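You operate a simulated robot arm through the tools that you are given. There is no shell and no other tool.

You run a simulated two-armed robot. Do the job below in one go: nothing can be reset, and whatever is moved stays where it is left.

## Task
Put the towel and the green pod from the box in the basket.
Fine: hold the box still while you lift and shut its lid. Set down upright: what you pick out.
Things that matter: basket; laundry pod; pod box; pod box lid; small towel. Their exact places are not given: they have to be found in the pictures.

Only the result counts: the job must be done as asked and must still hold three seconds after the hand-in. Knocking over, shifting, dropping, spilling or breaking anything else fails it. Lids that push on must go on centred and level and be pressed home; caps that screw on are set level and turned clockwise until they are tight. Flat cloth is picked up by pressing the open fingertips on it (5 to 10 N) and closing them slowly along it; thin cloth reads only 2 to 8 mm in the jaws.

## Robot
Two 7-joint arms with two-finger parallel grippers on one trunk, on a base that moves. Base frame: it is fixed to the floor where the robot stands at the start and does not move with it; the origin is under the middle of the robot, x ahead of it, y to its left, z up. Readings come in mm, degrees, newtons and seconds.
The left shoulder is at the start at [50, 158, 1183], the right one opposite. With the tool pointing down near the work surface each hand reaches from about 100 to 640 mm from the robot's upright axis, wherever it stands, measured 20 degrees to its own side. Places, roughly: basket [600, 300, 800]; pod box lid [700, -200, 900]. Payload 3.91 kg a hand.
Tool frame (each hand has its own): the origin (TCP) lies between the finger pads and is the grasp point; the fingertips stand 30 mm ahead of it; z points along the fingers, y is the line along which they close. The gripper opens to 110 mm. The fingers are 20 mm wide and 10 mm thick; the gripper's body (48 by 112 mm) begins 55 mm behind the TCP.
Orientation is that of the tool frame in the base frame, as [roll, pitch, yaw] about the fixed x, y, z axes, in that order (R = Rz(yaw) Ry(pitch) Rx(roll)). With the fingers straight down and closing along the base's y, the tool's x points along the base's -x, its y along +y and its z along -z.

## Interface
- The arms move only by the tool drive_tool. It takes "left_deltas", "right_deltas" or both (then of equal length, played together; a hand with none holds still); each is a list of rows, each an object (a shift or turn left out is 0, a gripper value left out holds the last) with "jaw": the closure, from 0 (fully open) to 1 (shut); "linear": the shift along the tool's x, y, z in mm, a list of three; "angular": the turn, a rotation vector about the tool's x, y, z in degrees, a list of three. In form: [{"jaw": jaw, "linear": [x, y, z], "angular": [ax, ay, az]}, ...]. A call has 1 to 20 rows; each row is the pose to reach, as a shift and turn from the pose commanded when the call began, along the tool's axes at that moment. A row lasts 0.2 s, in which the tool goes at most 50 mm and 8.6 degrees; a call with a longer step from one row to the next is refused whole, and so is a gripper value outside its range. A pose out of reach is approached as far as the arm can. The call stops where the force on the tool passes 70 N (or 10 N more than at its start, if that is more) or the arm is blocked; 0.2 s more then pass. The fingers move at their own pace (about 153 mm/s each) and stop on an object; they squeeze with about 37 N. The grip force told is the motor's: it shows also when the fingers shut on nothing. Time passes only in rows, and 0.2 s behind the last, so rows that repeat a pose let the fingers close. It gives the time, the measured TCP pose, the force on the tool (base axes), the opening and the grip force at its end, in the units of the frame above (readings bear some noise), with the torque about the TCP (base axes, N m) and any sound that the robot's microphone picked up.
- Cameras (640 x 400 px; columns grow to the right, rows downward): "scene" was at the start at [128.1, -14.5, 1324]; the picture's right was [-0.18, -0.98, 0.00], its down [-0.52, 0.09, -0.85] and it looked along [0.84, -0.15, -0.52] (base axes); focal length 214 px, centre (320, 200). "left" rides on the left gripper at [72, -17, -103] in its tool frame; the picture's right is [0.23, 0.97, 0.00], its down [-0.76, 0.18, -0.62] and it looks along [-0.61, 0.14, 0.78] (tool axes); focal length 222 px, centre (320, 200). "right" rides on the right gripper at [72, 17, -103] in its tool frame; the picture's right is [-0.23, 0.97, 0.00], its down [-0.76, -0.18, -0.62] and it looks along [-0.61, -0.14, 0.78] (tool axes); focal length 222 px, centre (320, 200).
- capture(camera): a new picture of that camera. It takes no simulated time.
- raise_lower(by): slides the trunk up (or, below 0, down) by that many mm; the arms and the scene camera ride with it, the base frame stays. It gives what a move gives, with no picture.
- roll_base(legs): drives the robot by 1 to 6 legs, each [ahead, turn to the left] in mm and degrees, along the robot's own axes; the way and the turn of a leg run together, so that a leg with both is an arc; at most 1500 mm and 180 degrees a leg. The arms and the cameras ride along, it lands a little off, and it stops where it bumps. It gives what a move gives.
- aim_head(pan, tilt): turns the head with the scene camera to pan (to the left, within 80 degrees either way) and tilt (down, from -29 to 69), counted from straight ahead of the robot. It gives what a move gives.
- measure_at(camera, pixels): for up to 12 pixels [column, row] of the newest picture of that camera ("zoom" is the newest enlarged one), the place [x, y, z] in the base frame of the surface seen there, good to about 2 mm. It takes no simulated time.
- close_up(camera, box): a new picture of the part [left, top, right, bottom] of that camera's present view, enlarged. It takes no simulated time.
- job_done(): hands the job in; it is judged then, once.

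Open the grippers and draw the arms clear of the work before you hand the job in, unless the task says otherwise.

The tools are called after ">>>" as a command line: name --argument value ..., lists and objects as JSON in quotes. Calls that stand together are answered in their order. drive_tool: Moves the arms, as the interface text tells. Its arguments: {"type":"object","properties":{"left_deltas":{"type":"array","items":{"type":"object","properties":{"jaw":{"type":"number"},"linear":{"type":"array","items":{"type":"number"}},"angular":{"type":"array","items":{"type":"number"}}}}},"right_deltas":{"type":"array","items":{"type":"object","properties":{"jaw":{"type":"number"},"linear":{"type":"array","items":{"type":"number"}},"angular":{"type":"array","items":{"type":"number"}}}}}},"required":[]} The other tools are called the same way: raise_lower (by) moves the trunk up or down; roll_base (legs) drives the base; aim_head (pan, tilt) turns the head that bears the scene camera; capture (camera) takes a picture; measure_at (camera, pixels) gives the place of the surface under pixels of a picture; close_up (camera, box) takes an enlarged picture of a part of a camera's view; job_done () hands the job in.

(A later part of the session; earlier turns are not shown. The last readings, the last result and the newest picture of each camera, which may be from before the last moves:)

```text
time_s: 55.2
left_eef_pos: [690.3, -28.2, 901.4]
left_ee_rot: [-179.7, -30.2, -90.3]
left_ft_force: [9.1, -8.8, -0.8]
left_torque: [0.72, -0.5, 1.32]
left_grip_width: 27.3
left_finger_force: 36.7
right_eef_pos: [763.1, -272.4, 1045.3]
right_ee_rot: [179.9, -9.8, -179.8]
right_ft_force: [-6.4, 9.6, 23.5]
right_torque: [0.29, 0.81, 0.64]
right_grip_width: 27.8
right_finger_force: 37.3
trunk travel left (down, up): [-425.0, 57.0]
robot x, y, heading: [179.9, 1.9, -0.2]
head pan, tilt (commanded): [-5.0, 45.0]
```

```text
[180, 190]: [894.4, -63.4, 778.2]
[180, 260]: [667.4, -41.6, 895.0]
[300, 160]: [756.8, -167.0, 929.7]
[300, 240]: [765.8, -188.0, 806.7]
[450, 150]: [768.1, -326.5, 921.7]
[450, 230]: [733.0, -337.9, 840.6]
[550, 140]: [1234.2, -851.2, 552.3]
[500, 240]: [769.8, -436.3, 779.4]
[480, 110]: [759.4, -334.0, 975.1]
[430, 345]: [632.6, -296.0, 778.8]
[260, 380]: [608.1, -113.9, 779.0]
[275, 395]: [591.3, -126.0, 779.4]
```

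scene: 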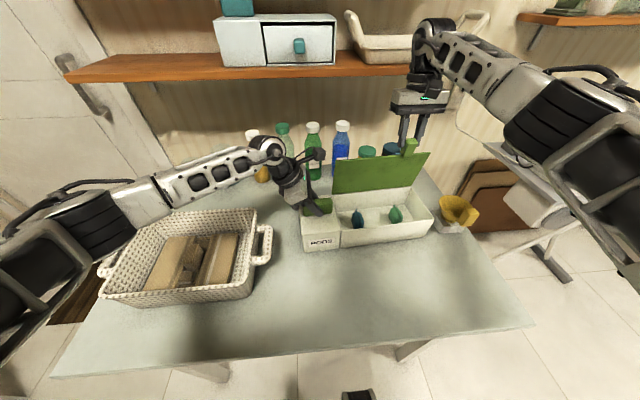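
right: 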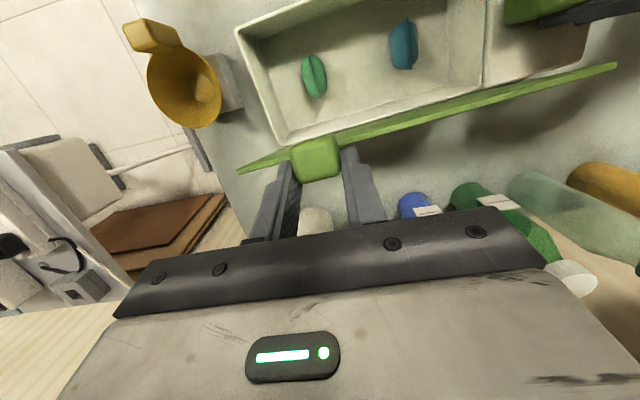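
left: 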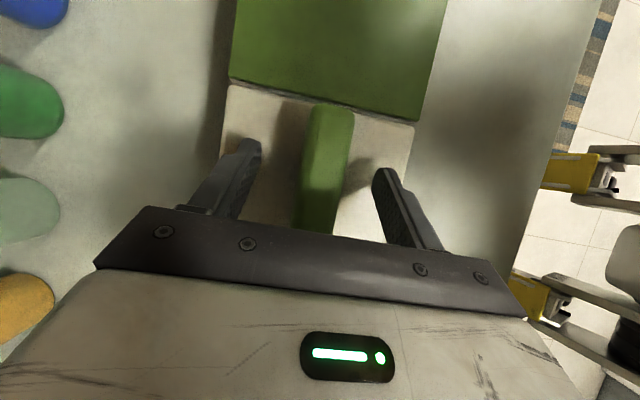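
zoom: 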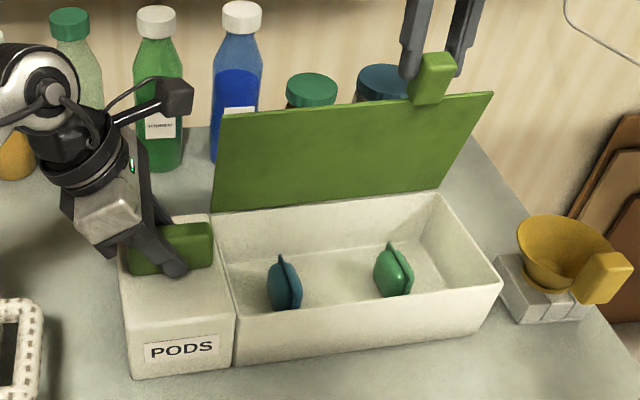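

The lid's x seems to vary with y, so the box might have yawed a little. I measure the box's front face and back corners.

>>> measure_at --camera "zoom" --pixels '[[125, 300], [130, 370], [230, 360], [240, 330], [240, 350], [485, 320], [490, 300], [360, 330], [500, 290], [420, 340], [135, 250], [205, 235]]'

>>> measure_at --camera "zoom" --pixels '[[235, 307], [500, 280], [440, 195], [215, 212], [280, 285], [272, 280], [392, 272], [393, 250], [270, 320], [350, 320], [300, 205], [400, 195]]'

```text
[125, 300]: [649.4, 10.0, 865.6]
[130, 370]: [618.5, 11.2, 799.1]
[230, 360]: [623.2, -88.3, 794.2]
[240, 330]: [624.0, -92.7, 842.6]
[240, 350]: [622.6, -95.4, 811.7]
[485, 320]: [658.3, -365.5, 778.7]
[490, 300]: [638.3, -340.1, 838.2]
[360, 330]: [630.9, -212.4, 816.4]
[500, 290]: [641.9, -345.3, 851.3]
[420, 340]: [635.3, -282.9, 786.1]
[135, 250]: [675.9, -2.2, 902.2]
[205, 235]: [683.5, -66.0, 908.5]
```

```text
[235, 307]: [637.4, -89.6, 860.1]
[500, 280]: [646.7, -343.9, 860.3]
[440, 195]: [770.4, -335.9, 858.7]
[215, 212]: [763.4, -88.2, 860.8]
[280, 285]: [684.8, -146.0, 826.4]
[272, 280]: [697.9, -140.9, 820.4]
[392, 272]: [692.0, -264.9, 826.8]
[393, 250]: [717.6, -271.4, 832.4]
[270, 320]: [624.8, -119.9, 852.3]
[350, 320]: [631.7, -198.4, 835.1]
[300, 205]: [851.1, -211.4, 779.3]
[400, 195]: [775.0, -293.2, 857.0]
```

The box yawed ~3° in the knob grip from the pivot friction of the tab in my pads; the lid stands at about 83°. I carry it past upright in small steps while easing the radius.

>>> drive_tool --right_deltas '[{"jaw": 1, "linear": [-4.4, 0, -4.1], "angular": [0, -4, 0]}, {"jaw": 1, "linear": [-11.6, 0, -5.4], "angular": [0, -8, 0]}, {"jaw": 1, "linear": [-18.8, 0, -6.2], "angular": [0, -12, 0]}, {"jaw": 1, "linear": [-26.1, 0, -6.4], "angular": [0, -16, 0]}, {"jaw": 1, "linear": [-26.1, 0, -6.4], "angular": [0, -16, 0]}]'

>>> close_up --camera "scene" --box '[290, 120, 450, 260]'

>>> measure_at --camera "zoom" --pixels '[[130, 370], [230, 360], [240, 340], [360, 330], [420, 335], [490, 300], [235, 190], [235, 150], [300, 180], [300, 130], [400, 170], [400, 120]]'

```text
time_s: 56.4
left_eef_pos: [691.9, -29.7, 901.1]
left_ee_rot: [-179.6, -30.4, -90.1]
left_ft_force: [9.9, -13.6, 4.3]
left_torque: [-0.23, -0.84, 1.13]
left_grip_width: 26.7
left_finger_force: 36.6
right_eef_pos: [788.9, -273.3, 1045.4]
right_ee_rot: [179.9, 6.0, 179.8]
right_ft_force: [-7.9, 13.9, -0.3]
right_torque: [0.4, 1.14, 0.1]
right_grip_width: 27.5
right_finger_force: 36.7
trunk travel left (down, up): [-425.0, 57.0]
robot x, y, heading: [180.2, -0.1, -0.1]
head pan, tilt (commanded): [-5.0, 45.0]
```

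```text
2.86 times, centred on (370, 190) of scene
```

zoom: 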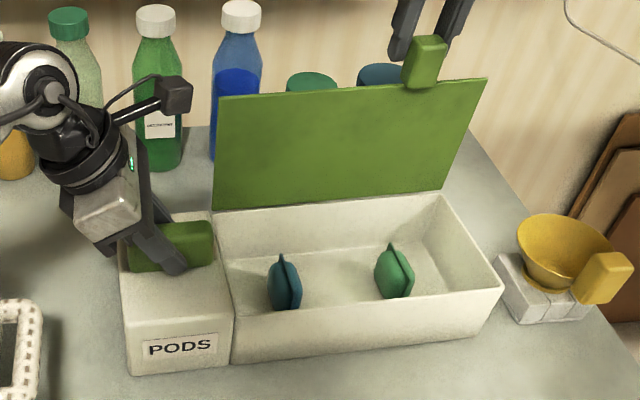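

```text
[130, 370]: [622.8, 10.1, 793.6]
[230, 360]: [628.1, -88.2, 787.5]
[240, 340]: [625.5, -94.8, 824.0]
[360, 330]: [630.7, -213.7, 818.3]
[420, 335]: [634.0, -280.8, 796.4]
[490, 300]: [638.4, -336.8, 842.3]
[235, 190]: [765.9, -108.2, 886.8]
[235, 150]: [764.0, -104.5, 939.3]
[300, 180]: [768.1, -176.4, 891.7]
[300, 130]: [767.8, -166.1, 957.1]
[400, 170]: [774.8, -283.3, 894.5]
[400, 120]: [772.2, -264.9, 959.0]
```

The lid is now upright (x≈768 at both z 892 and 957). I go on past vertical in small steps, easing the sideways force by 2 mm.

>>> drive_tool --right_deltas '[{"jaw": 1, "linear": [-6.9, 1, 2.3], "angular": [0, -4, 0]}, {"jaw": 1, "linear": [-13.8, 2, 5.3], "angular": [0, -8, 0]}, {"jaw": 1, "linear": [-20.4, 2, 8.6], "angular": [0, -12, 0]}, {"jaw": 1, "linear": [-20.4, 2, 8.6], "angular": [0, -12, 0]}]'

>>> close_up --camera "scene" --box '[290, 120, 450, 260]'

>>> measure_at --camera "zoom" --pixels '[[130, 370], [230, 360], [240, 340], [360, 330], [420, 335], [490, 300], [235, 190], [235, 150], [300, 180], [300, 130], [400, 170], [400, 120]]'

```text
time_s: 57.4
left_eef_pos: [692.2, -28.3, 902.0]
left_ee_rot: [-179.7, -30.2, -90.1]
left_ft_force: [8.2, -11.9, -0.2]
left_torque: [-0.37, -0.81, 1.27]
left_grip_width: 26.4
left_finger_force: 36.4
right_eef_pos: [813.3, -272.6, 1041.6]
right_ee_rot: [179.9, 18.3, 179.9]
right_ft_force: [-3.1, 10.5, 13.6]
right_torque: [0.15, 1.06, -0.01]
right_grip_width: 27.4
right_finger_force: 36.8
trunk travel left (down, up): [-425.0, 57.0]
robot x, y, heading: [180.4, 0.2, -0.0]
head pan, tilt (commanded): [-5.0, 45.0]
```

```text
2.86 times, centred on (370, 190) of scene
```

zoom: 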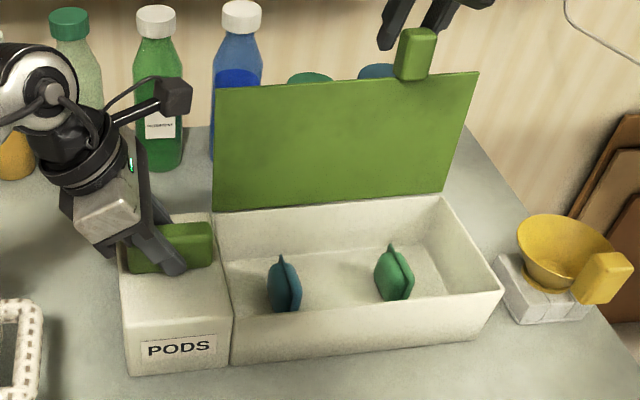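

```text
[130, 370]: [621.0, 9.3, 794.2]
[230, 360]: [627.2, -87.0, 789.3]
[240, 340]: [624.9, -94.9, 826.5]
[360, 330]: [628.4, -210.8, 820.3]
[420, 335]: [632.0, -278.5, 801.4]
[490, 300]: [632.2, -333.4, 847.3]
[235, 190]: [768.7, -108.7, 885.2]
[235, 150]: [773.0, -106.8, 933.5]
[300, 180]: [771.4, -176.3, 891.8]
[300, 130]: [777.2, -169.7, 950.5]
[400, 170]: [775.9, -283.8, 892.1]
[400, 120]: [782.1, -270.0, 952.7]
```

The lid leans ~6° past upright and the box's yaw is already easing. I push on about 10° more so that it rests open securely.

>>> drive_tool --right_deltas '[{"jaw": 1, "linear": [-6.5, 1, 3.3], "angular": [0, -3, 0]}, {"jaw": 1, "linear": [-12.2, 1, 8.8], "angular": [0, -6, 0]}, {"jaw": 1, "linear": [-17.9, 1, 14.6], "angular": [0, -8, 0]}, {"jaw": 1, "linear": [-17.9, 1, 14.6], "angular": [0, -8, 0]}]'

>>> close_up --camera "scene" --box '[290, 120, 450, 260]'

>>> measure_at --camera "zoom" --pixels '[[130, 370], [230, 360], [240, 340], [360, 330], [420, 335], [490, 300], [235, 190], [235, 150], [300, 180], [300, 130], [400, 170], [400, 120]]'

```text
time_s: 58.4
left_eef_pos: [692.0, -27.9, 902.0]
left_ee_rot: [-179.8, -30.1, -90.1]
left_ft_force: [7.5, -8.8, 0.2]
left_torque: [-0.55, -0.75, 1.0]
left_grip_width: 26.4
left_finger_force: 37.2
right_eef_pos: [832.3, -271.5, 1032.7]
right_ee_rot: [180.0, 26.2, 179.8]
right_ft_force: [-0.2, 8.5, 14.9]
right_torque: [0.18, 1.0, 0.03]
right_grip_width: 27.0
right_finger_force: 36.8
trunk travel left (down, up): [-425.0, 57.0]
robot x, y, heading: [178.2, 3.9, -0.3]
head pan, tilt (commanded): [-5.0, 45.0]
```

```text
2.86 times, centred on (370, 190) of scene
```

zoom: 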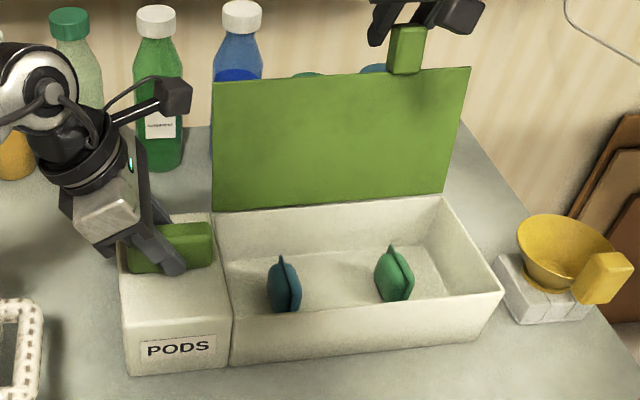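

```text
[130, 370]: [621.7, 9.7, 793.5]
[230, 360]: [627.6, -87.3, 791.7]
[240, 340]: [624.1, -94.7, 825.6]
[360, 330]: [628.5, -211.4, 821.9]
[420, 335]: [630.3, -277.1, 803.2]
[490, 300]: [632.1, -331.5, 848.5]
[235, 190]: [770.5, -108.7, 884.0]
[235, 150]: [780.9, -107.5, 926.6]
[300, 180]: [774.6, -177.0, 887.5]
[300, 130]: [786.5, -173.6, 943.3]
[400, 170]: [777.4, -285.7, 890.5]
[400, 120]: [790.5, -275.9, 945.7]
```

The lid leans back ~12°. I check the right hand's view to see how the tab sits in the fingers and what lies behind.

>>> capture --camera "right"

>>> close_up --camera "scene" --box '[360, 90, 450, 160]'

>>> measure_at --camera "zoom" --pixels '[[320, 200], [320, 300], [300, 250], [350, 180], [290, 310], [370, 330], [200, 330], [270, 120], [420, 130], [310, 150], [560, 200], [150, 370]]'

```text
taken
```

right: 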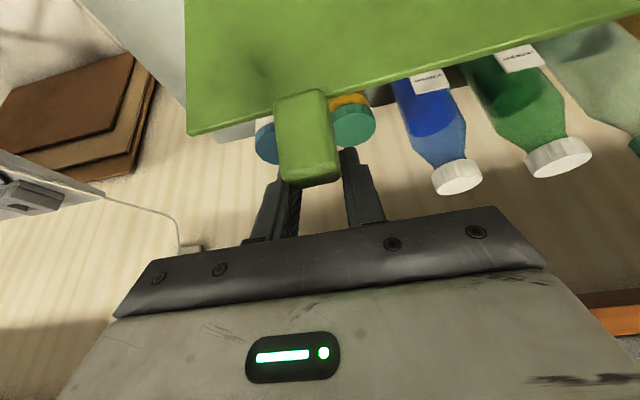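

```text
5.71 times, centred on (405, 125) of scene
```

zoom: 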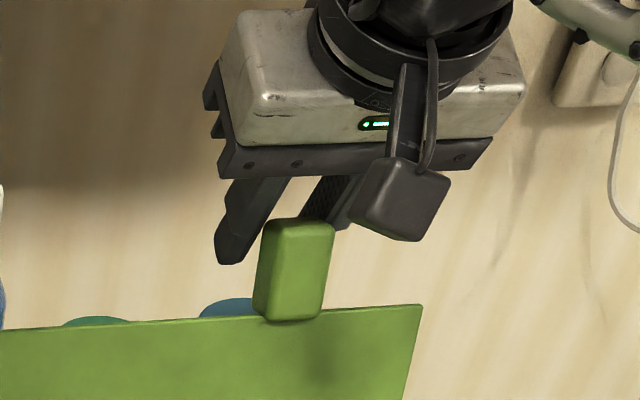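

```text
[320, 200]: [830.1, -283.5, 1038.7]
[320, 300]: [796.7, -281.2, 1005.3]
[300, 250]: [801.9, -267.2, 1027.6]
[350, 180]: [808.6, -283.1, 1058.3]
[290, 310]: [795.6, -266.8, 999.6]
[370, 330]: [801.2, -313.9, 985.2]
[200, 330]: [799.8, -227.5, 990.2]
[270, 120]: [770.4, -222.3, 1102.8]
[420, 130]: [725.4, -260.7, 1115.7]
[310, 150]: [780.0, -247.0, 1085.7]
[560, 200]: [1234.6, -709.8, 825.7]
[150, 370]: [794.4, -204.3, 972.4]
```

The fingers hold only the back edge of the tab now, with almost no force along x, and the lid leans back well past upright. I open the right jaws gently and see whether the lid stays.

>>> drive_tool --right_deltas '[{"jaw": 0.72, "linear": [0, 0, 0]}]'

>>> close_up --camera "scene" --box '[290, 90, 450, 260]'

>>> measure_at --camera "zoom" --pixels '[[160, 385], [260, 380], [270, 360], [480, 350], [265, 250], [265, 215], [320, 240], [320, 190], [420, 230], [420, 180], [420, 160], [400, 300]]'

```text
time_s: 58.8
left_eef_pos: [692.2, -27.9, 901.1]
left_ee_rot: [179.9, -29.8, -90.1]
left_ft_force: [-0.3, 2.3, 2.8]
left_torque: [-0.14, 0.14, -0.17]
left_grip_width: 25.6
left_finger_force: 37.4
right_eef_pos: [833.5, -273.9, 1029.2]
right_ee_rot: [-179.8, 25.9, 179.7]
right_ft_force: [0.2, -0.3, 0.1]
right_torque: [-0.02, 0.01, 0.02]
right_grip_width: 30.9
right_finger_force: 0.0
trunk travel left (down, up): [-425.0, 57.0]
robot x, y, heading: [182.1, -0.7, -0.2]
head pan, tilt (commanded): [-5.0, 45.0]
```

```text
2.35 times, centred on (370, 175) of scene
```

zoom: 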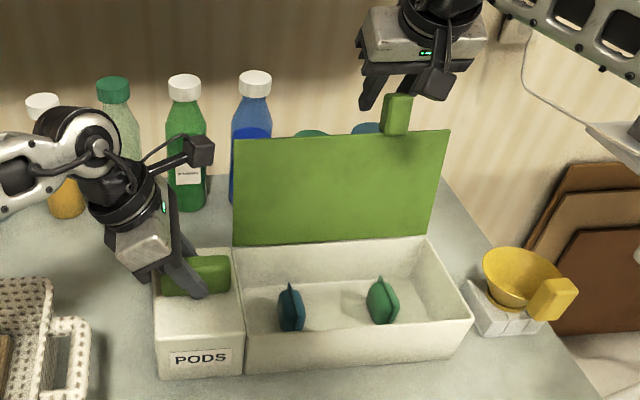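

```text
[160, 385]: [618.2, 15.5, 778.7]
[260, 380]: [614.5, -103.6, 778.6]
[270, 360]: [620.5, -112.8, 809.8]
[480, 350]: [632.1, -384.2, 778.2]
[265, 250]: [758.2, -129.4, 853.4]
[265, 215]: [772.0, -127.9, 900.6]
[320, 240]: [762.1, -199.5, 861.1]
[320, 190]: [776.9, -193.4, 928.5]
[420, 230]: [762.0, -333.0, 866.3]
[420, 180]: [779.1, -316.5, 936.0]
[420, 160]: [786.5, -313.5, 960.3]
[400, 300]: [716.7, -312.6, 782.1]
```

The lid stays open and the box swung back square (left grip 25.6 mm, forces near 0). I raise the right hand clear of the tab and check the box's alignment.

>>> drive_tool --right_deltas '[{"jaw": 0.6, "linear": [0, 0, 0]}, {"jaw": 0.6, "linear": [0, 0, -20]}, {"jaw": 0.6, "linear": [0, 0, -50]}, {"jaw": 0.6, "linear": [10, 0, -85]}, {"jaw": 0.6, "linear": [30, 0, -110]}, {"jaw": 0.6, "linear": [60, 0, -130]}]'

>>> capture --camera "right"

>>> close_up --camera "scene" --box '[290, 120, 450, 260]'

>>> measure_at --camera "zoom" --pixels '[[130, 365], [230, 360], [240, 345], [300, 345], [360, 335], [420, 330], [480, 320], [235, 200], [235, 160], [300, 180], [300, 130], [400, 120]]'

```text
time_s: 60.2
left_eef_pos: [691.4, -29.2, 900.9]
left_ee_rot: [-179.8, -30.0, -90.1]
left_ft_force: [-1.4, -0.2, 0.0]
left_torque: [0.41, -0.03, 0.01]
left_grip_width: 25.8
left_finger_force: 36.9
right_eef_pos: [721.0, -270.4, 1122.7]
right_ee_rot: [179.9, 26.0, 179.8]
right_ft_force: [-0.2, 0.4, 0.8]
right_torque: [0.0, 0.0, 0.0]
right_grip_width: 44.2
right_finger_force: 0.1
trunk travel left (down, up): [-425.0, 57.0]
robot x, y, heading: [181.9, 3.6, -0.3]
head pan, tilt (commanded): [-5.0, 45.0]
```

```text
taken
```

right: 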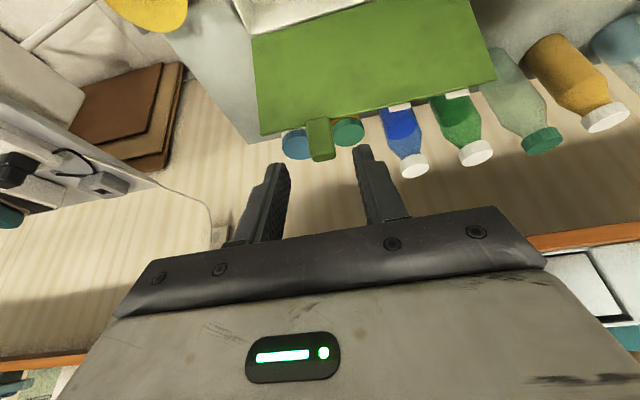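

```text
2.86 times, centred on (370, 190) of scene
```

zoom: 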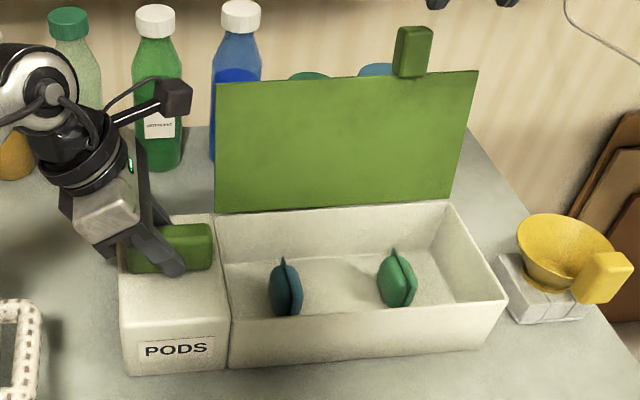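

```text
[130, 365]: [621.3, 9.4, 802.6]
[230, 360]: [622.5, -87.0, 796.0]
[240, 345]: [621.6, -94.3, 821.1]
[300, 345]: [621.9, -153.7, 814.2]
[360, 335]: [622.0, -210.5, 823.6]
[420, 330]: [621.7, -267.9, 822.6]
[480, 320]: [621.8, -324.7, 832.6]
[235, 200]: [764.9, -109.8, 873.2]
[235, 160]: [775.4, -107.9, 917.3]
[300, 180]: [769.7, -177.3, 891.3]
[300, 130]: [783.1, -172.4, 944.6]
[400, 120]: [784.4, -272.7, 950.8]
```

The box is exactly square again (front at x≈621.7 everywhere) and the lid stays open at ~104°. I release the knob and lift the left hand straight up, while viewing the pod closely.

>>> drive_tool --left_deltas '[{"jaw": 0.7, "linear": [0, 0, 0]}, {"jaw": 0.4, "linear": [0, 0, 0]}, {"jaw": 0.4, "linear": [5, 0, -8.7]}, {"jaw": 0.4, "linear": [20, 0, -34.6]}, {"jaw": 0.4, "linear": [40, 0, -69.3]}, {"jaw": 0.4, "linear": [60, 0, -104]}, {"jaw": 0.4, "linear": [75, 0, -130]}]'

>>> close_up --camera "scene" --box '[340, 170, 430, 240]'

>>> measure_at --camera "zoom" --pixels '[[330, 230], [360, 230], [340, 260], [300, 240], [325, 180], [380, 230], [340, 290], [370, 270], [300, 280], [400, 290], [250, 200], [330, 200]]'

```text
time_s: 61.8
left_eef_pos: [693.5, -27.2, 1049.4]
left_ee_rot: [-180.0, -30.0, -90.0]
left_ft_force: [-0.4, -0.5, 0.1]
left_torque: [0.0, 0.01, -0.02]
left_grip_width: 66.3
left_finger_force: 0.1
right_eef_pos: [721.3, -271.6, 1123.5]
right_ee_rot: [179.9, 26.0, 179.8]
right_ft_force: [-0.3, -0.5, 0.2]
right_torque: [0.0, 0.02, 0.01]
right_grip_width: 44.2
right_finger_force: 0.1
trunk travel left (down, up): [-425.0, 57.0]
robot x, y, heading: [179.5, 0.9, -0.1]
head pan, tilt (commanded): [-5.0, 45.0]
```

```text
5.71 times, centred on (385, 205) of scene
```

zoom: 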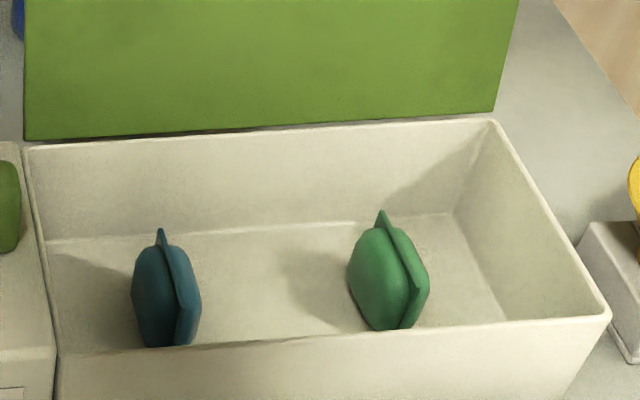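

```text
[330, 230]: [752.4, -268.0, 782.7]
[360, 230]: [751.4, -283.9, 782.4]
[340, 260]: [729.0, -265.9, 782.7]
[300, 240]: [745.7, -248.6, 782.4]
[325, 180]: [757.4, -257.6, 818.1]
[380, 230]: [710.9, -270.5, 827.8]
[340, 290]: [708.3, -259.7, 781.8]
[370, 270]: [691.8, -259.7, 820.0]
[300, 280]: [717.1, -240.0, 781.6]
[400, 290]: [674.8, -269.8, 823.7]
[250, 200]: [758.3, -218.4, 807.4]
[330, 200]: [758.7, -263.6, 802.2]
```

The pod stands on edge inside the box, thin along y, at about [690,−268]. I level the right hand above it for a look from straight above.

>>> drive_tool --right_deltas '[{"jaw": 0.3, "linear": [10, 0, 0], "angular": [0, 6.5, 0]}, {"jaw": 0.3, "linear": [25, 1, 15], "angular": [0, 13, 0]}, {"jaw": 0.3, "linear": [45, 2, 40], "angular": [0, 19.5, 0]}, {"jaw": 0.3, "linear": [65, 3, 65], "angular": [0, 26, 0]}, {"jaw": 0.3, "linear": [75, 3, 85], "angular": [0, 26, 0]}, {"jaw": 0.3, "linear": [75, 3, 85], "angular": [0, 26, 0]}]'

>>> capture --camera "right"

>>> close_up --camera "right" --box '[220, 20, 420, 180]'

```text
time_s: 63.2
left_eef_pos: [694.6, -28.1, 1050.1]
left_ee_rot: [-179.9, -30.1, -90.1]
left_ft_force: [0.0, -0.3, 0.4]
left_torque: [0.0, 0.0, -0.01]
left_grip_width: 66.0
left_finger_force: 0.1
right_eef_pos: [692.4, -271.0, 1010.7]
right_ee_rot: [179.9, -0.1, 179.8]
right_ft_force: [0.3, 0.1, 0.3]
right_torque: [0.02, -0.02, 0.01]
right_grip_width: 77.1
right_finger_force: 0.1
trunk travel left (down, up): [-425.0, 57.0]
robot x, y, heading: [179.1, 1.2, -0.2]
head pan, tilt (commanded): [-5.0, 45.0]
```

```text
taken
```

right: 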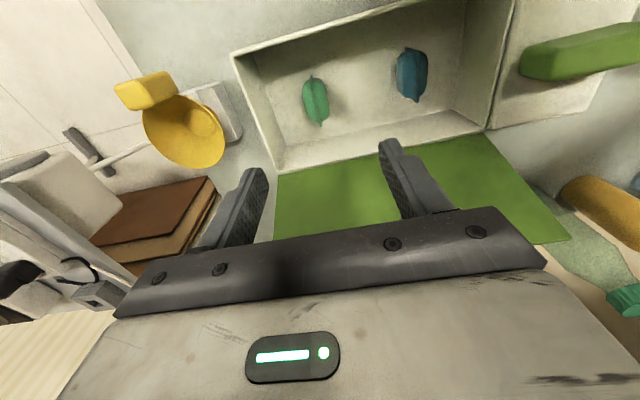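

```text
2.50 times, centred on (320, 100) of right
```

zoom: 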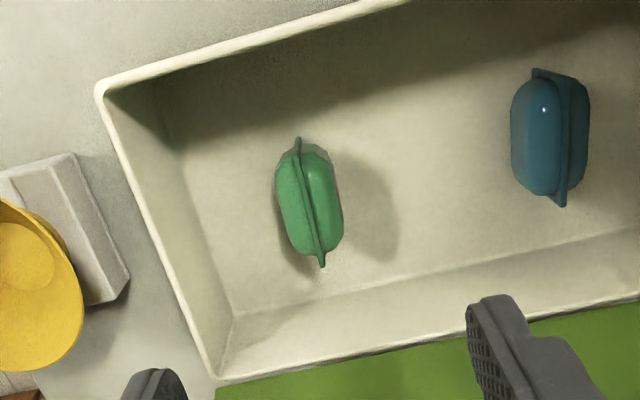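

Now the pod shows clearly from above at zoom (310,205), fin along the box's depth. I measure its ends, sides and the box's inner walls.

>>> measure_at --camera "zoom" --pixels '[[298, 142], [321, 262], [285, 195], [335, 190], [310, 205], [303, 170], [317, 235], [340, 215], [280, 170], [295, 215], [325, 180], [310, 150]]'

>>> measure_at --camera "zoom" --pixels '[[235, 315], [180, 155], [300, 290], [260, 130], [400, 200], [450, 230], [540, 75], [562, 200], [515, 130], [585, 120], [280, 240], [343, 240]]'

```text
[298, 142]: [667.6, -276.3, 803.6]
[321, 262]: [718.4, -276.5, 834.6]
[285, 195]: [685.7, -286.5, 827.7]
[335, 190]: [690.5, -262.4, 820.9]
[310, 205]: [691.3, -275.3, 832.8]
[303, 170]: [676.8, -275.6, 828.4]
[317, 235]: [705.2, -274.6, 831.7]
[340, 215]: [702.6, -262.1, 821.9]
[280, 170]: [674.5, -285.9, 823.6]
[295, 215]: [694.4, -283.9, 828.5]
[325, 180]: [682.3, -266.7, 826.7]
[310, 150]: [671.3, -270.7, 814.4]
```

```text
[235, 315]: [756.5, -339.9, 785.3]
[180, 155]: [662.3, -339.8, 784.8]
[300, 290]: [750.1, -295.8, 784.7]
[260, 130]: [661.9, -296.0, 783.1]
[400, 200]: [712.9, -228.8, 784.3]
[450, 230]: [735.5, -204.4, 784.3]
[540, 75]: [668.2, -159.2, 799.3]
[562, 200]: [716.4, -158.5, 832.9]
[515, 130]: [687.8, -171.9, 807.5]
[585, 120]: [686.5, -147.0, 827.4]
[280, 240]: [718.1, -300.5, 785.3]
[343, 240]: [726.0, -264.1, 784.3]
```

The pod spans x 667–719, y −289…−260, z 784–834. First I clear the left hand away: level it, then swing it back over the left side.

>>> drive_tool --left_deltas '[{"angular": [0, -7.5, 0], "linear": [5, 0, -10]}, {"angular": [0, -15, 0], "linear": [10, 0, -20]}, {"angular": [0, -22.5, 0], "linear": [15, 0, -30]}, {"angular": [0, -30, 0], "linear": [15, 0, -30]}, {"angular": [0, -30, 0], "linear": [15, 0, -30]}]'

>>> drive_tool --left_deltas '[{"linear": [-36, 22, -6], "angular": [0, 0, 7.5]}, {"linear": [-72, 44, -12], "angular": [0, 0, 15]}, {"linear": [-107, 66, -18], "angular": [0, 0, 22.5]}, {"linear": [-143, 88, -23], "angular": [0, 0, 30]}, {"linear": [-178, 110, -29], "angular": [0, 0, 37.5]}, {"linear": [-214, 132, -35], "angular": [0, 0, 45]}, {"linear": [-250, 154, -41], "angular": [0, 0, 52.5]}, {"linear": [-285, 176, -47], "angular": [0, 0, 60]}, {"linear": [-321, 198, -53], "angular": [0, 0, 67.5]}, {"linear": [-357, 220, -58], "angular": [0, 0, 75]}, {"linear": [-392, 242, -64], "angular": [0, 0, 82.5]}, {"linear": [-428, 264, -70], "angular": [0, 0, 90]}, {"linear": [-428, 264, -70], "angular": [0, 0, 90]}]'

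>>> capture --camera "scene"

```text
time_s: 64.4
left_eef_pos: [694.9, -26.1, 1084.8]
left_ee_rot: [-179.9, -0.1, -90.0]
left_ft_force: [0.5, -0.3, -0.3]
left_torque: [-0.02, -0.03, 0.01]
left_grip_width: 66.0
left_finger_force: 0.1
right_eef_pos: [693.2, -269.8, 1011.1]
right_ee_rot: [-180.0, -0.1, 179.8]
right_ft_force: [0.7, -0.2, -0.3]
right_torque: [0.01, 0.04, 0.02]
right_grip_width: 77.0
right_finger_force: 0.1
trunk travel left (down, up): [-425.0, 57.0]
robot x, y, heading: [180.0, 1.7, -0.1]
head pan, tilt (commanded): [-5.0, 45.0]
```

```text
time_s: 67.2
left_eef_pos: [464.4, 374.8, 1144.3]
left_ee_rot: [-180.0, 0.1, 179.8]
left_ft_force: [-0.3, 0.3, 0.9]
left_torque: [0.03, -0.03, -0.03]
left_grip_width: 66.0
left_finger_force: 0.0
left hand out of reach, approached as far as the arm can: row 11, 12, 13
right_eef_pos: [692.0, -270.8, 1011.4]
right_ee_rot: [180.0, 0.2, 179.7]
right_ft_force: [-0.7, -0.1, 0.8]
right_torque: [0.02, 0.01, 0.02]
right_grip_width: 77.0
right_finger_force: 0.1
trunk travel left (down, up): [-425.0, 57.0]
robot x, y, heading: [178.4, -0.9, -0.3]
head pan, tilt (commanded): [-5.0, 45.0]
```

```text
taken
```

scene: 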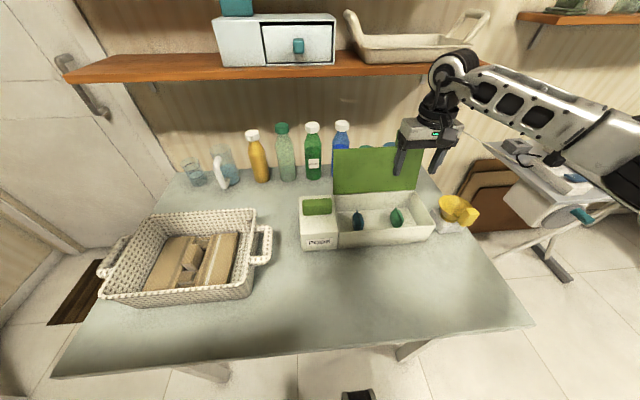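

The left hand is clear, the lid stays open and the box is still. I zoom on the basket to choose where to set the pod.

>>> close_up --camera "scene" --box '[95, 195, 285, 315]'

>>> measure_at --camera "zoom" --pixels '[[450, 150], [470, 160], [400, 170], [440, 250], [380, 180], [360, 270], [420, 200], [460, 250], [490, 200], [500, 150], [320, 170], [480, 140]]'

```text
3.33 times, centred on (190, 255) of scene
```

zoom: 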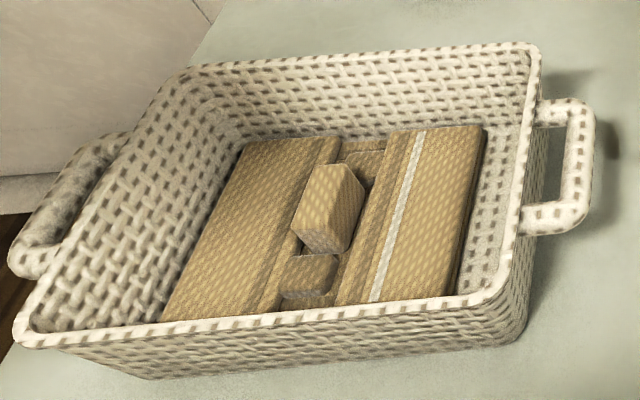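

```text
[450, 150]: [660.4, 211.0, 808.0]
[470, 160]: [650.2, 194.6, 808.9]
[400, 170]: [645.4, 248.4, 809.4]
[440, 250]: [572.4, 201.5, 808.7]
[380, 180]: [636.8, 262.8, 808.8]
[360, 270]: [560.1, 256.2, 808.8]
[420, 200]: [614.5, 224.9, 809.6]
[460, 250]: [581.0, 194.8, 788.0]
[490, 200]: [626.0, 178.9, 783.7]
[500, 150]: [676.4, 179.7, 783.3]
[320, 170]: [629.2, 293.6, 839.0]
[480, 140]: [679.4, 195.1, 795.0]
```

The right flap is flat at z≈809 over y 194–262, a good spot for the pod. Now I lower the right hand over the green pod, jaws at 60 mm.

>>> drive_tool --right_deltas '[{"jaw": 0.45, "linear": [0, -4, 35]}, {"jaw": 0.45, "linear": [0, -4, 70]}, {"jaw": 0.45, "linear": [0, -4, 105]}, {"jaw": 0.45, "linear": [0, -4, 130]}, {"jaw": 0.45, "linear": [0, -4, 130]}]'

>>> capture --camera "right"

>>> close_up --camera "scene" --box '[330, 140, 460, 250]'

```text
time_s: 68.4
left_eef_pos: [465.8, 375.7, 1143.3]
left_ee_rot: [-179.9, 0.1, 180.0]
left_ft_force: [-0.7, -0.8, 0.2]
left_torque: [0.01, -0.03, 0.0]
left_grip_width: 66.1
left_finger_force: 0.1
right_eef_pos: [695.7, -272.1, 882.2]
right_ee_rot: [-179.9, 0.0, 179.7]
right_ft_force: [0.4, 0.8, -0.8]
right_torque: [-0.02, 0.05, 0.01]
right_grip_width: 60.5
right_finger_force: 0.0
trunk travel left (down, up): [-425.0, 57.0]
robot x, y, heading: [177.2, -1.8, -0.2]
head pan, tilt (commanded): [-5.0, 45.0]
```

```text
taken
```

right: 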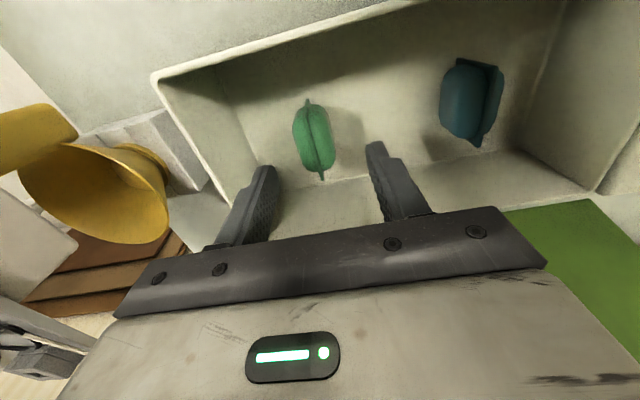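

```text
3.64 times, centred on (395, 195) of scene
```

zoom: 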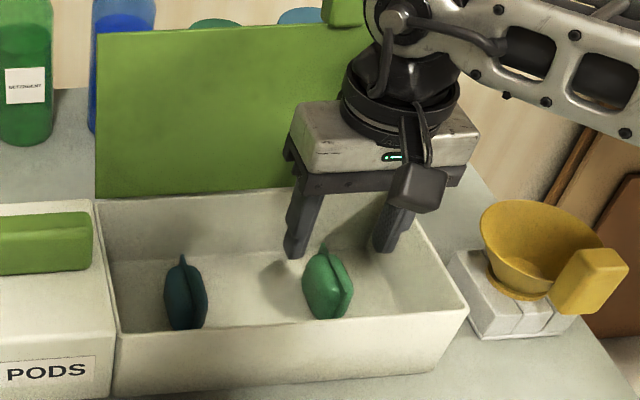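

I re-measure the pod from this closer view to centre on it.

>>> measure_at --camera "right" --pixels '[[308, 102], [322, 178], [296, 135], [331, 132], [315, 140], [318, 160], [310, 120], [300, 155], [330, 155], [305, 110], [260, 200], [378, 165]]'

```text
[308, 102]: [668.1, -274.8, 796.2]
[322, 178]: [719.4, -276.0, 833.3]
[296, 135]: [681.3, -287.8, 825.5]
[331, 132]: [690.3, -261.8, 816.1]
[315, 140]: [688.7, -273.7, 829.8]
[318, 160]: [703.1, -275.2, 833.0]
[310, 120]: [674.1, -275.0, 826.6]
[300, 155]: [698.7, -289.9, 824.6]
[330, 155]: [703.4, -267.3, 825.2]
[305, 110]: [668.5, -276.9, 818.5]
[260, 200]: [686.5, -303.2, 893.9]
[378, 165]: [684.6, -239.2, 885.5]
```

The pod's centre is (693.5, −275.5) and my fingers' middle is at y≈−271.5, so I shift −4 mm in y and −2 in x, go down 59 mm, then verify before closing.

>>> drive_tool --right_deltas '[{"jaw": 0.45, "linear": [2, -4, 10]}, {"jaw": 0.45, "linear": [2, -4, 30]}, {"jaw": 0.45, "linear": [2, -4, 48]}, {"jaw": 0.45, "linear": [2, -4, 59]}, {"jaw": 0.45, "linear": [2, -4, 59]}]'

>>> capture --camera "right"

>>> close_up --camera "scene" --box '[330, 140, 460, 250]'

```text
time_s: 69.6
left_eef_pos: [465.6, 374.8, 1144.3]
left_ee_rot: [-179.9, 0.1, -180.0]
left_ft_force: [0.6, -0.8, 0.7]
left_torque: [-0.01, -0.03, 0.01]
left_grip_width: 66.0
left_finger_force: 0.0
right_eef_pos: [689.4, -275.4, 823.4]
right_ee_rot: [179.9, 0.0, 179.8]
right_ft_force: [-0.7, -0.2, -0.1]
right_torque: [0.0, -0.01, -0.01]
right_grip_width: 60.6
right_finger_force: 0.0
trunk travel left (down, up): [-425.0, 57.0]
robot x, y, heading: [179.4, 1.2, -0.4]
head pan, tilt (commanded): [-5.0, 45.0]
```

```text
taken
```

right: 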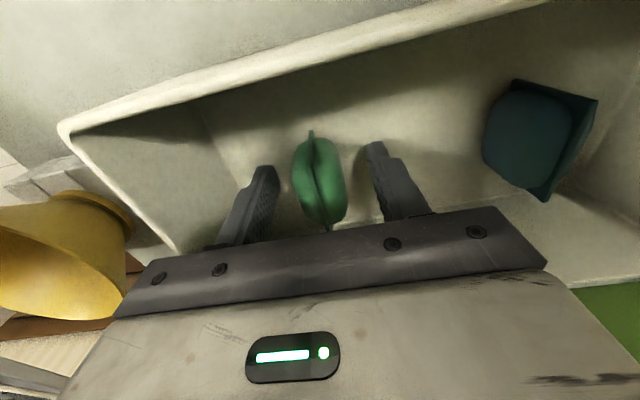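

```text
3.64 times, centred on (395, 195) of scene
```

zoom: 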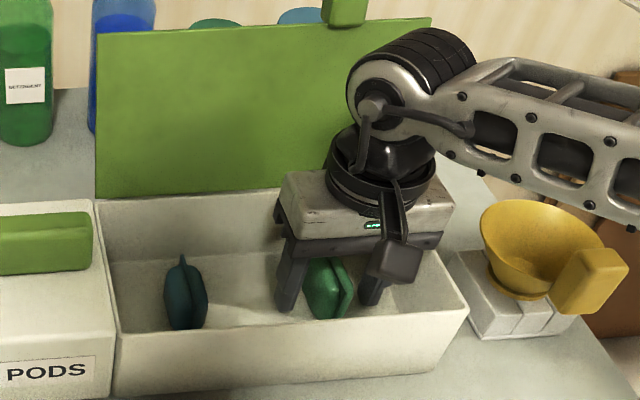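

The pod is centred between the fingers at (320,180). I nudge 3 mm in x and close slowly.

>>> drive_tool --right_deltas '[{"jaw": 0.55, "linear": [-3, 0, 0]}, {"jaw": 0.65, "linear": [-3, 0, 0]}, {"jaw": 0.7, "linear": [-3, 0, 0]}, {"jaw": 0.74, "linear": [-3, 0, 0]}, {"jaw": 0.8, "linear": [-3, 0, 0]}, {"jaw": 0.9, "linear": [-3, 0, 0]}, {"jaw": 1.0, "linear": [-3, 0, 0]}, {"jaw": 1.0, "linear": [-3, 0, 0]}]'

>>> capture --camera "right"

```text
time_s: 71.4
left_eef_pos: [465.4, 375.8, 1145.3]
left_ee_rot: [-179.9, 0.0, -180.0]
left_ft_force: [-0.4, 0.2, -0.1]
left_torque: [0.01, 0.01, 0.02]
left_grip_width: 66.1
left_finger_force: 0.1
right_eef_pos: [693.1, -275.1, 822.9]
right_ee_rot: [179.9, -0.1, 179.7]
right_ft_force: [-0.2, -0.1, -0.1]
right_torque: [-0.01, 0.01, 0.0]
right_grip_width: 28.8
right_finger_force: 37.6
trunk travel left (down, up): [-425.0, 57.0]
robot x, y, heading: [183.1, -3.1, -0.4]
head pan, tilt (commanded): [-5.0, 45.0]
```

```text
taken
```

right: 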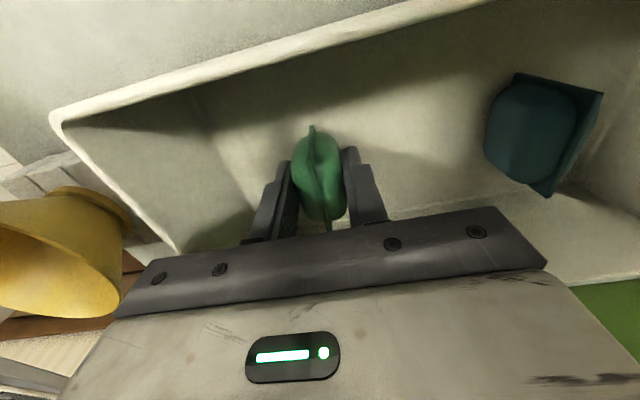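

The pod is gripped (28.8 mm). I lift it straight up out of the box.

>>> drive_tool --right_deltas '[{"jaw": 1, "linear": [0, 0, -8]}, {"jaw": 1, "linear": [0, 0, -25]}, {"jaw": 1, "linear": [0, 0, -50]}, {"jaw": 1, "linear": [0, 0, -80]}, {"jaw": 1, "linear": [0, 0, -110]}, {"jaw": 1, "linear": [0, 0, -140]}, {"jaw": 1, "linear": [0, 0, -165]}, {"jaw": 1, "linear": [0, 0, -165]}]'

>>> capture --camera "right"

>>> capture --camera "scene"

```text
time_s: 73.2
left_eef_pos: [465.8, 375.0, 1143.7]
left_ee_rot: [180.0, 0.1, 180.0]
left_ft_force: [0.0, -0.3, 0.1]
left_torque: [0.01, 0.02, 0.0]
left_grip_width: 66.1
left_finger_force: 0.0
right_eef_pos: [693.1, -277.9, 985.9]
right_ee_rot: [179.9, -0.1, 179.8]
right_ft_force: [0.1, -0.3, -0.6]
right_torque: [0.02, -0.01, -0.02]
right_grip_width: 28.8
right_finger_force: 36.3
trunk travel left (down, up): [-425.0, 57.0]
robot x, y, heading: [179.6, -1.7, -0.3]
head pan, tilt (commanded): [-5.0, 45.0]
```

```text
taken
```

right: 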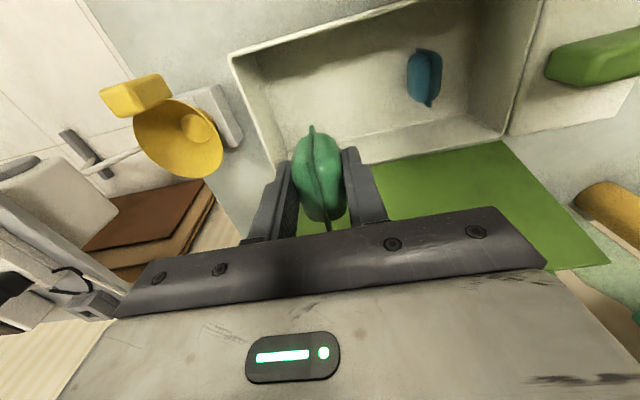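

```text
taken
```

scene: 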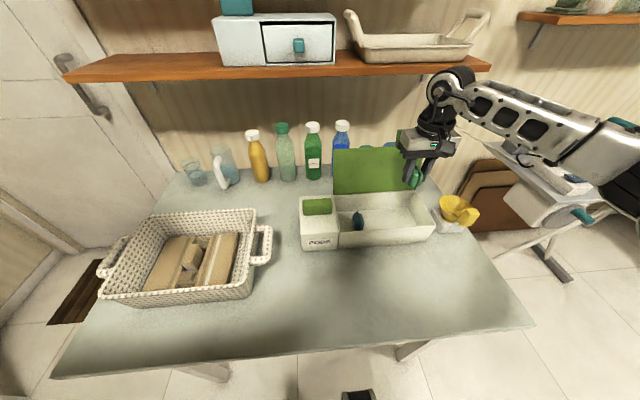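

The pod is held upright and clear. I carry it left over the box toward the basket in two stages, first to y≈0.

>>> drive_tool --right_deltas '[{"jaw": 1, "linear": [8, 20, -15]}, {"jaw": 1, "linear": [16, 55, -30]}, {"jaw": 1, "linear": [26, 95, -35]}, {"jaw": 1, "linear": [36, 135, -35]}, {"jaw": 1, "linear": [46, 175, -35]}, {"jaw": 1, "linear": [56, 215, -35]}, {"jaw": 1, "linear": [62, 255, -35]}, {"jaw": 1, "linear": [68, 290, -35]}, {"jaw": 1, "linear": [68, 290, -35]}]'

>>> capture --camera "scene"

```text
time_s: 75.2
left_eef_pos: [465.1, 374.8, 1144.8]
left_ee_rot: [-179.8, 0.0, 179.9]
left_ft_force: [-0.2, 0.7, 0.1]
left_torque: [0.0, 0.01, -0.01]
left_grip_width: 66.1
left_finger_force: 0.0
right_eef_pos: [627.4, 14.0, 1023.7]
right_ee_rot: [180.0, -0.1, 179.8]
right_ft_force: [0.5, -0.4, -1.5]
right_torque: [0.02, -0.03, -0.01]
right_grip_width: 28.9
right_finger_force: 37.2
trunk travel left (down, up): [-425.0, 57.0]
robot x, y, heading: [179.7, 1.7, -0.3]
head pan, tilt (commanded): [-5.0, 45.0]
```

```text
taken
```

scene: 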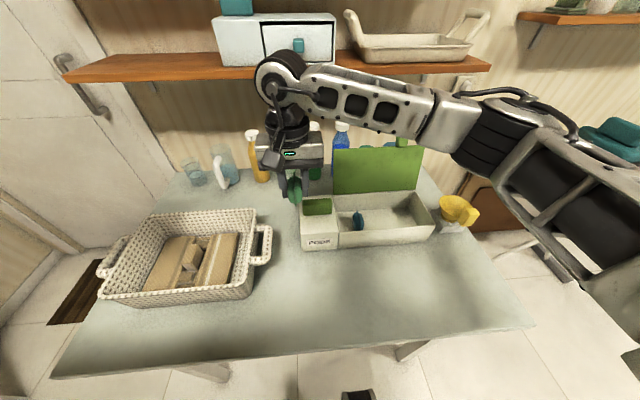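

The hand is at [627, 14, 1023] with the pod still upright. I move on to above the towel's right flap at [605, 227].

>>> drive_tool --right_deltas '[{"jaw": 1, "linear": [4, 35, 0]}, {"jaw": 1, "linear": [8, 75, 0]}, {"jaw": 1, "linear": [12, 115, 5]}, {"jaw": 1, "linear": [16, 150, 10]}, {"jaw": 1, "linear": [20, 185, 15]}, {"jaw": 1, "linear": [22, 213, 20]}, {"jaw": 1, "linear": [22, 213, 20]}]'

>>> capture --camera "scene"

>>> capture --camera "right"

```text
time_s: 76.8
left_eef_pos: [466.6, 375.6, 1145.8]
left_ee_rot: [-179.8, 0.1, 179.9]
left_ft_force: [-0.4, -0.6, -1.0]
left_torque: [0.03, -0.01, 0.0]
left_grip_width: 66.1
left_finger_force: 0.0
right_eef_pos: [609.3, 175.3, 1010.6]
right_ee_rot: [179.9, 0.0, 179.8]
right_ft_force: [0.3, -0.2, 0.2]
right_torque: [0.01, 0.03, -0.02]
right_grip_width: 29.0
right_finger_force: 36.9
right hand out of reach, approached as far as the arm can: row 5, 6, 7
trunk travel left (down, up): [-425.0, 57.0]
robot x, y, heading: [184.1, -3.9, -0.2]
head pan, tilt (commanded): [-5.0, 45.0]
```

```text
taken
```

scene: 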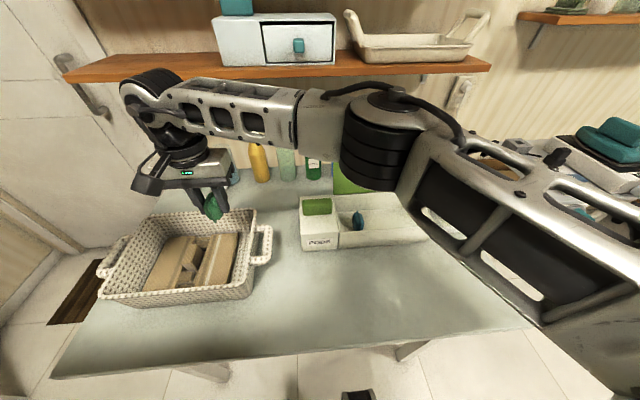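

```text
taken
```

right: 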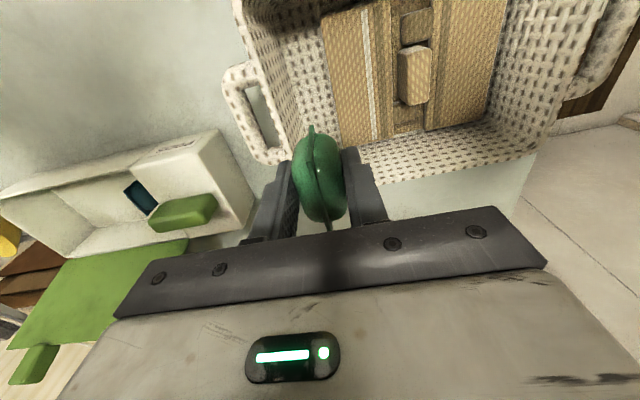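

The right arm's reach ends at y≈175. I drive the base 50 mm ahead while turning 8° left so the arm can reach the flap; everything held is well above the basket.

>>> roll_base --legs '[[50, 8]]'

>>> capture --camera "scene"

>>> capture --camera "right"

```text
time_s: 77.9
left_eef_pos: [456.7, 417.5, 1143.9]
left_ee_rot: [-179.9, 0.0, -171.7]
left_ft_force: [0.9, 0.1, -0.5]
left_torque: [0.0, -0.03, 0.05]
left_grip_width: 65.9
left_finger_force: 0.1
right_eef_pos: [628.1, 237.7, 1010.1]
right_ee_rot: [180.0, 0.0, -171.8]
right_ft_force: [0.4, -0.4, -0.3]
right_torque: [-0.05, 0.02, -0.02]
right_grip_width: 29.3
right_finger_force: 36.7
trunk travel left (down, up): [-425.0, 57.0]
robot x, y, heading: [231.2, 0.4, 8.3]
head pan, tilt (commanded): [-5.0, 45.0]
```

```text
taken
```

scene: 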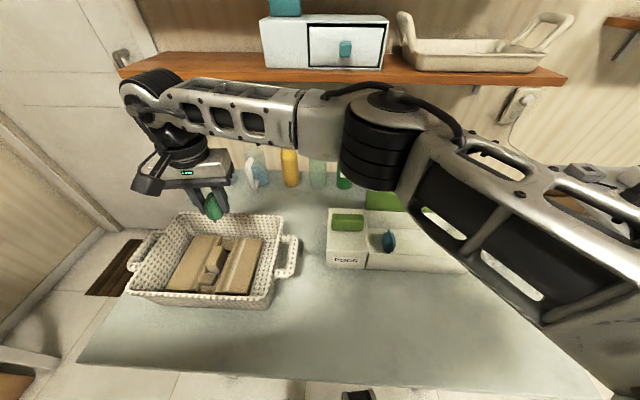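

```text
taken
```

right: 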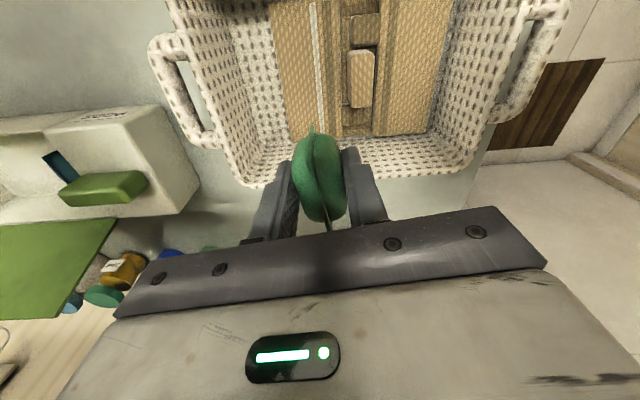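

The hand is now at [628, 238, 1010] with 8° yaw. I square it up and move to [605, 228], lowering until the pod is just above rim height.

>>> drive_tool --right_deltas '[{"jaw": 1, "linear": [8, -2, 0], "angular": [0, 0, 4.1]}, {"jaw": 1, "linear": [16, -4, 0], "angular": [0, 0, 8.2]}, {"jaw": 1, "linear": [24, -6.6, 20], "angular": [0, 0, 8.2]}, {"jaw": 1, "linear": [24, -6.6, 45], "angular": [0, 0, 8.2]}, {"jaw": 1, "linear": [24, -6.6, 70], "angular": [0, 0, 8.2]}, {"jaw": 1, "linear": [24, -6.6, 70], "angular": [0, 0, 8.2]}]'

>>> aim_head --pan 15 --tilt 50

>>> capture --camera "right"

>>> capture --camera "scene"

```text
time_s: 79.3
left_eef_pos: [456.1, 415.4, 1144.6]
left_ee_rot: [-179.9, 0.0, -171.8]
left_ft_force: [0.5, 1.0, -0.3]
left_torque: [0.02, -0.03, 0.01]
left_grip_width: 66.0
left_finger_force: 0.0
right_eef_pos: [607.8, 228.4, 940.0]
right_ee_rot: [179.9, 0.0, 179.9]
right_ft_force: [-0.5, 1.0, -1.7]
right_torque: [-0.01, -0.01, 0.0]
right_grip_width: 28.7
right_finger_force: 37.2
trunk travel left (down, up): [-425.0, 57.0]
robot x, y, heading: [227.3, -0.4, 8.1]
head pan, tilt (commanded): [-5.0, 45.0]
```

```text
time_s: 80.1
left_eef_pos: [456.5, 415.5, 1144.3]
left_ee_rot: [-180.0, 0.1, -171.6]
left_ft_force: [-0.5, -0.3, 0.9]
left_torque: [0.03, 0.0, 0.01]
left_grip_width: 66.2
left_finger_force: 0.1
right_eef_pos: [606.1, 229.2, 941.3]
right_ee_rot: [179.8, 0.0, 180.0]
right_ft_force: [0.4, 0.0, 0.6]
right_torque: [0.01, -0.03, 0.0]
right_grip_width: 29.0
right_finger_force: 36.6
trunk travel left (down, up): [-425.0, 57.0]
robot x, y, heading: [227.7, 3.7, 8.3]
head pan, tilt (commanded): [15.0, 50.0]
```

```text
taken
```

right: 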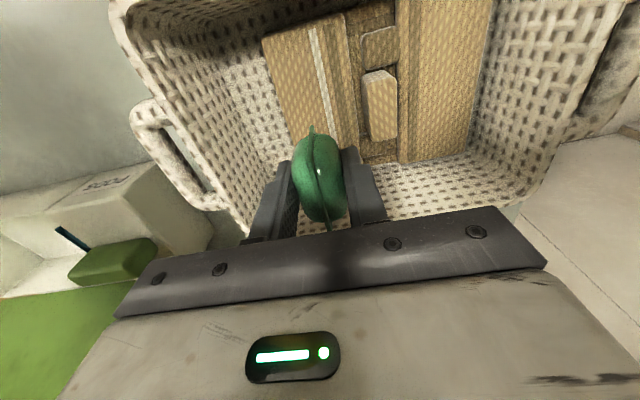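

```text
taken
```

scene: 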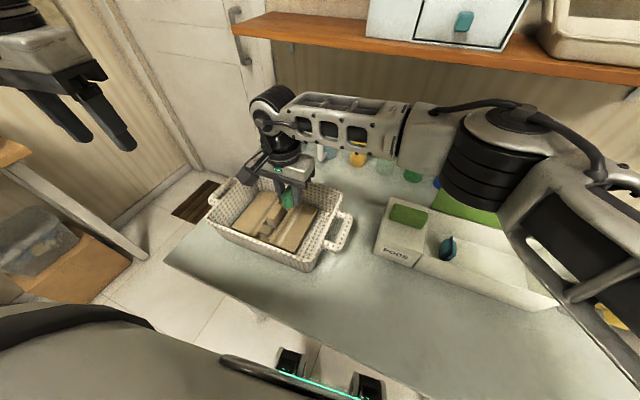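

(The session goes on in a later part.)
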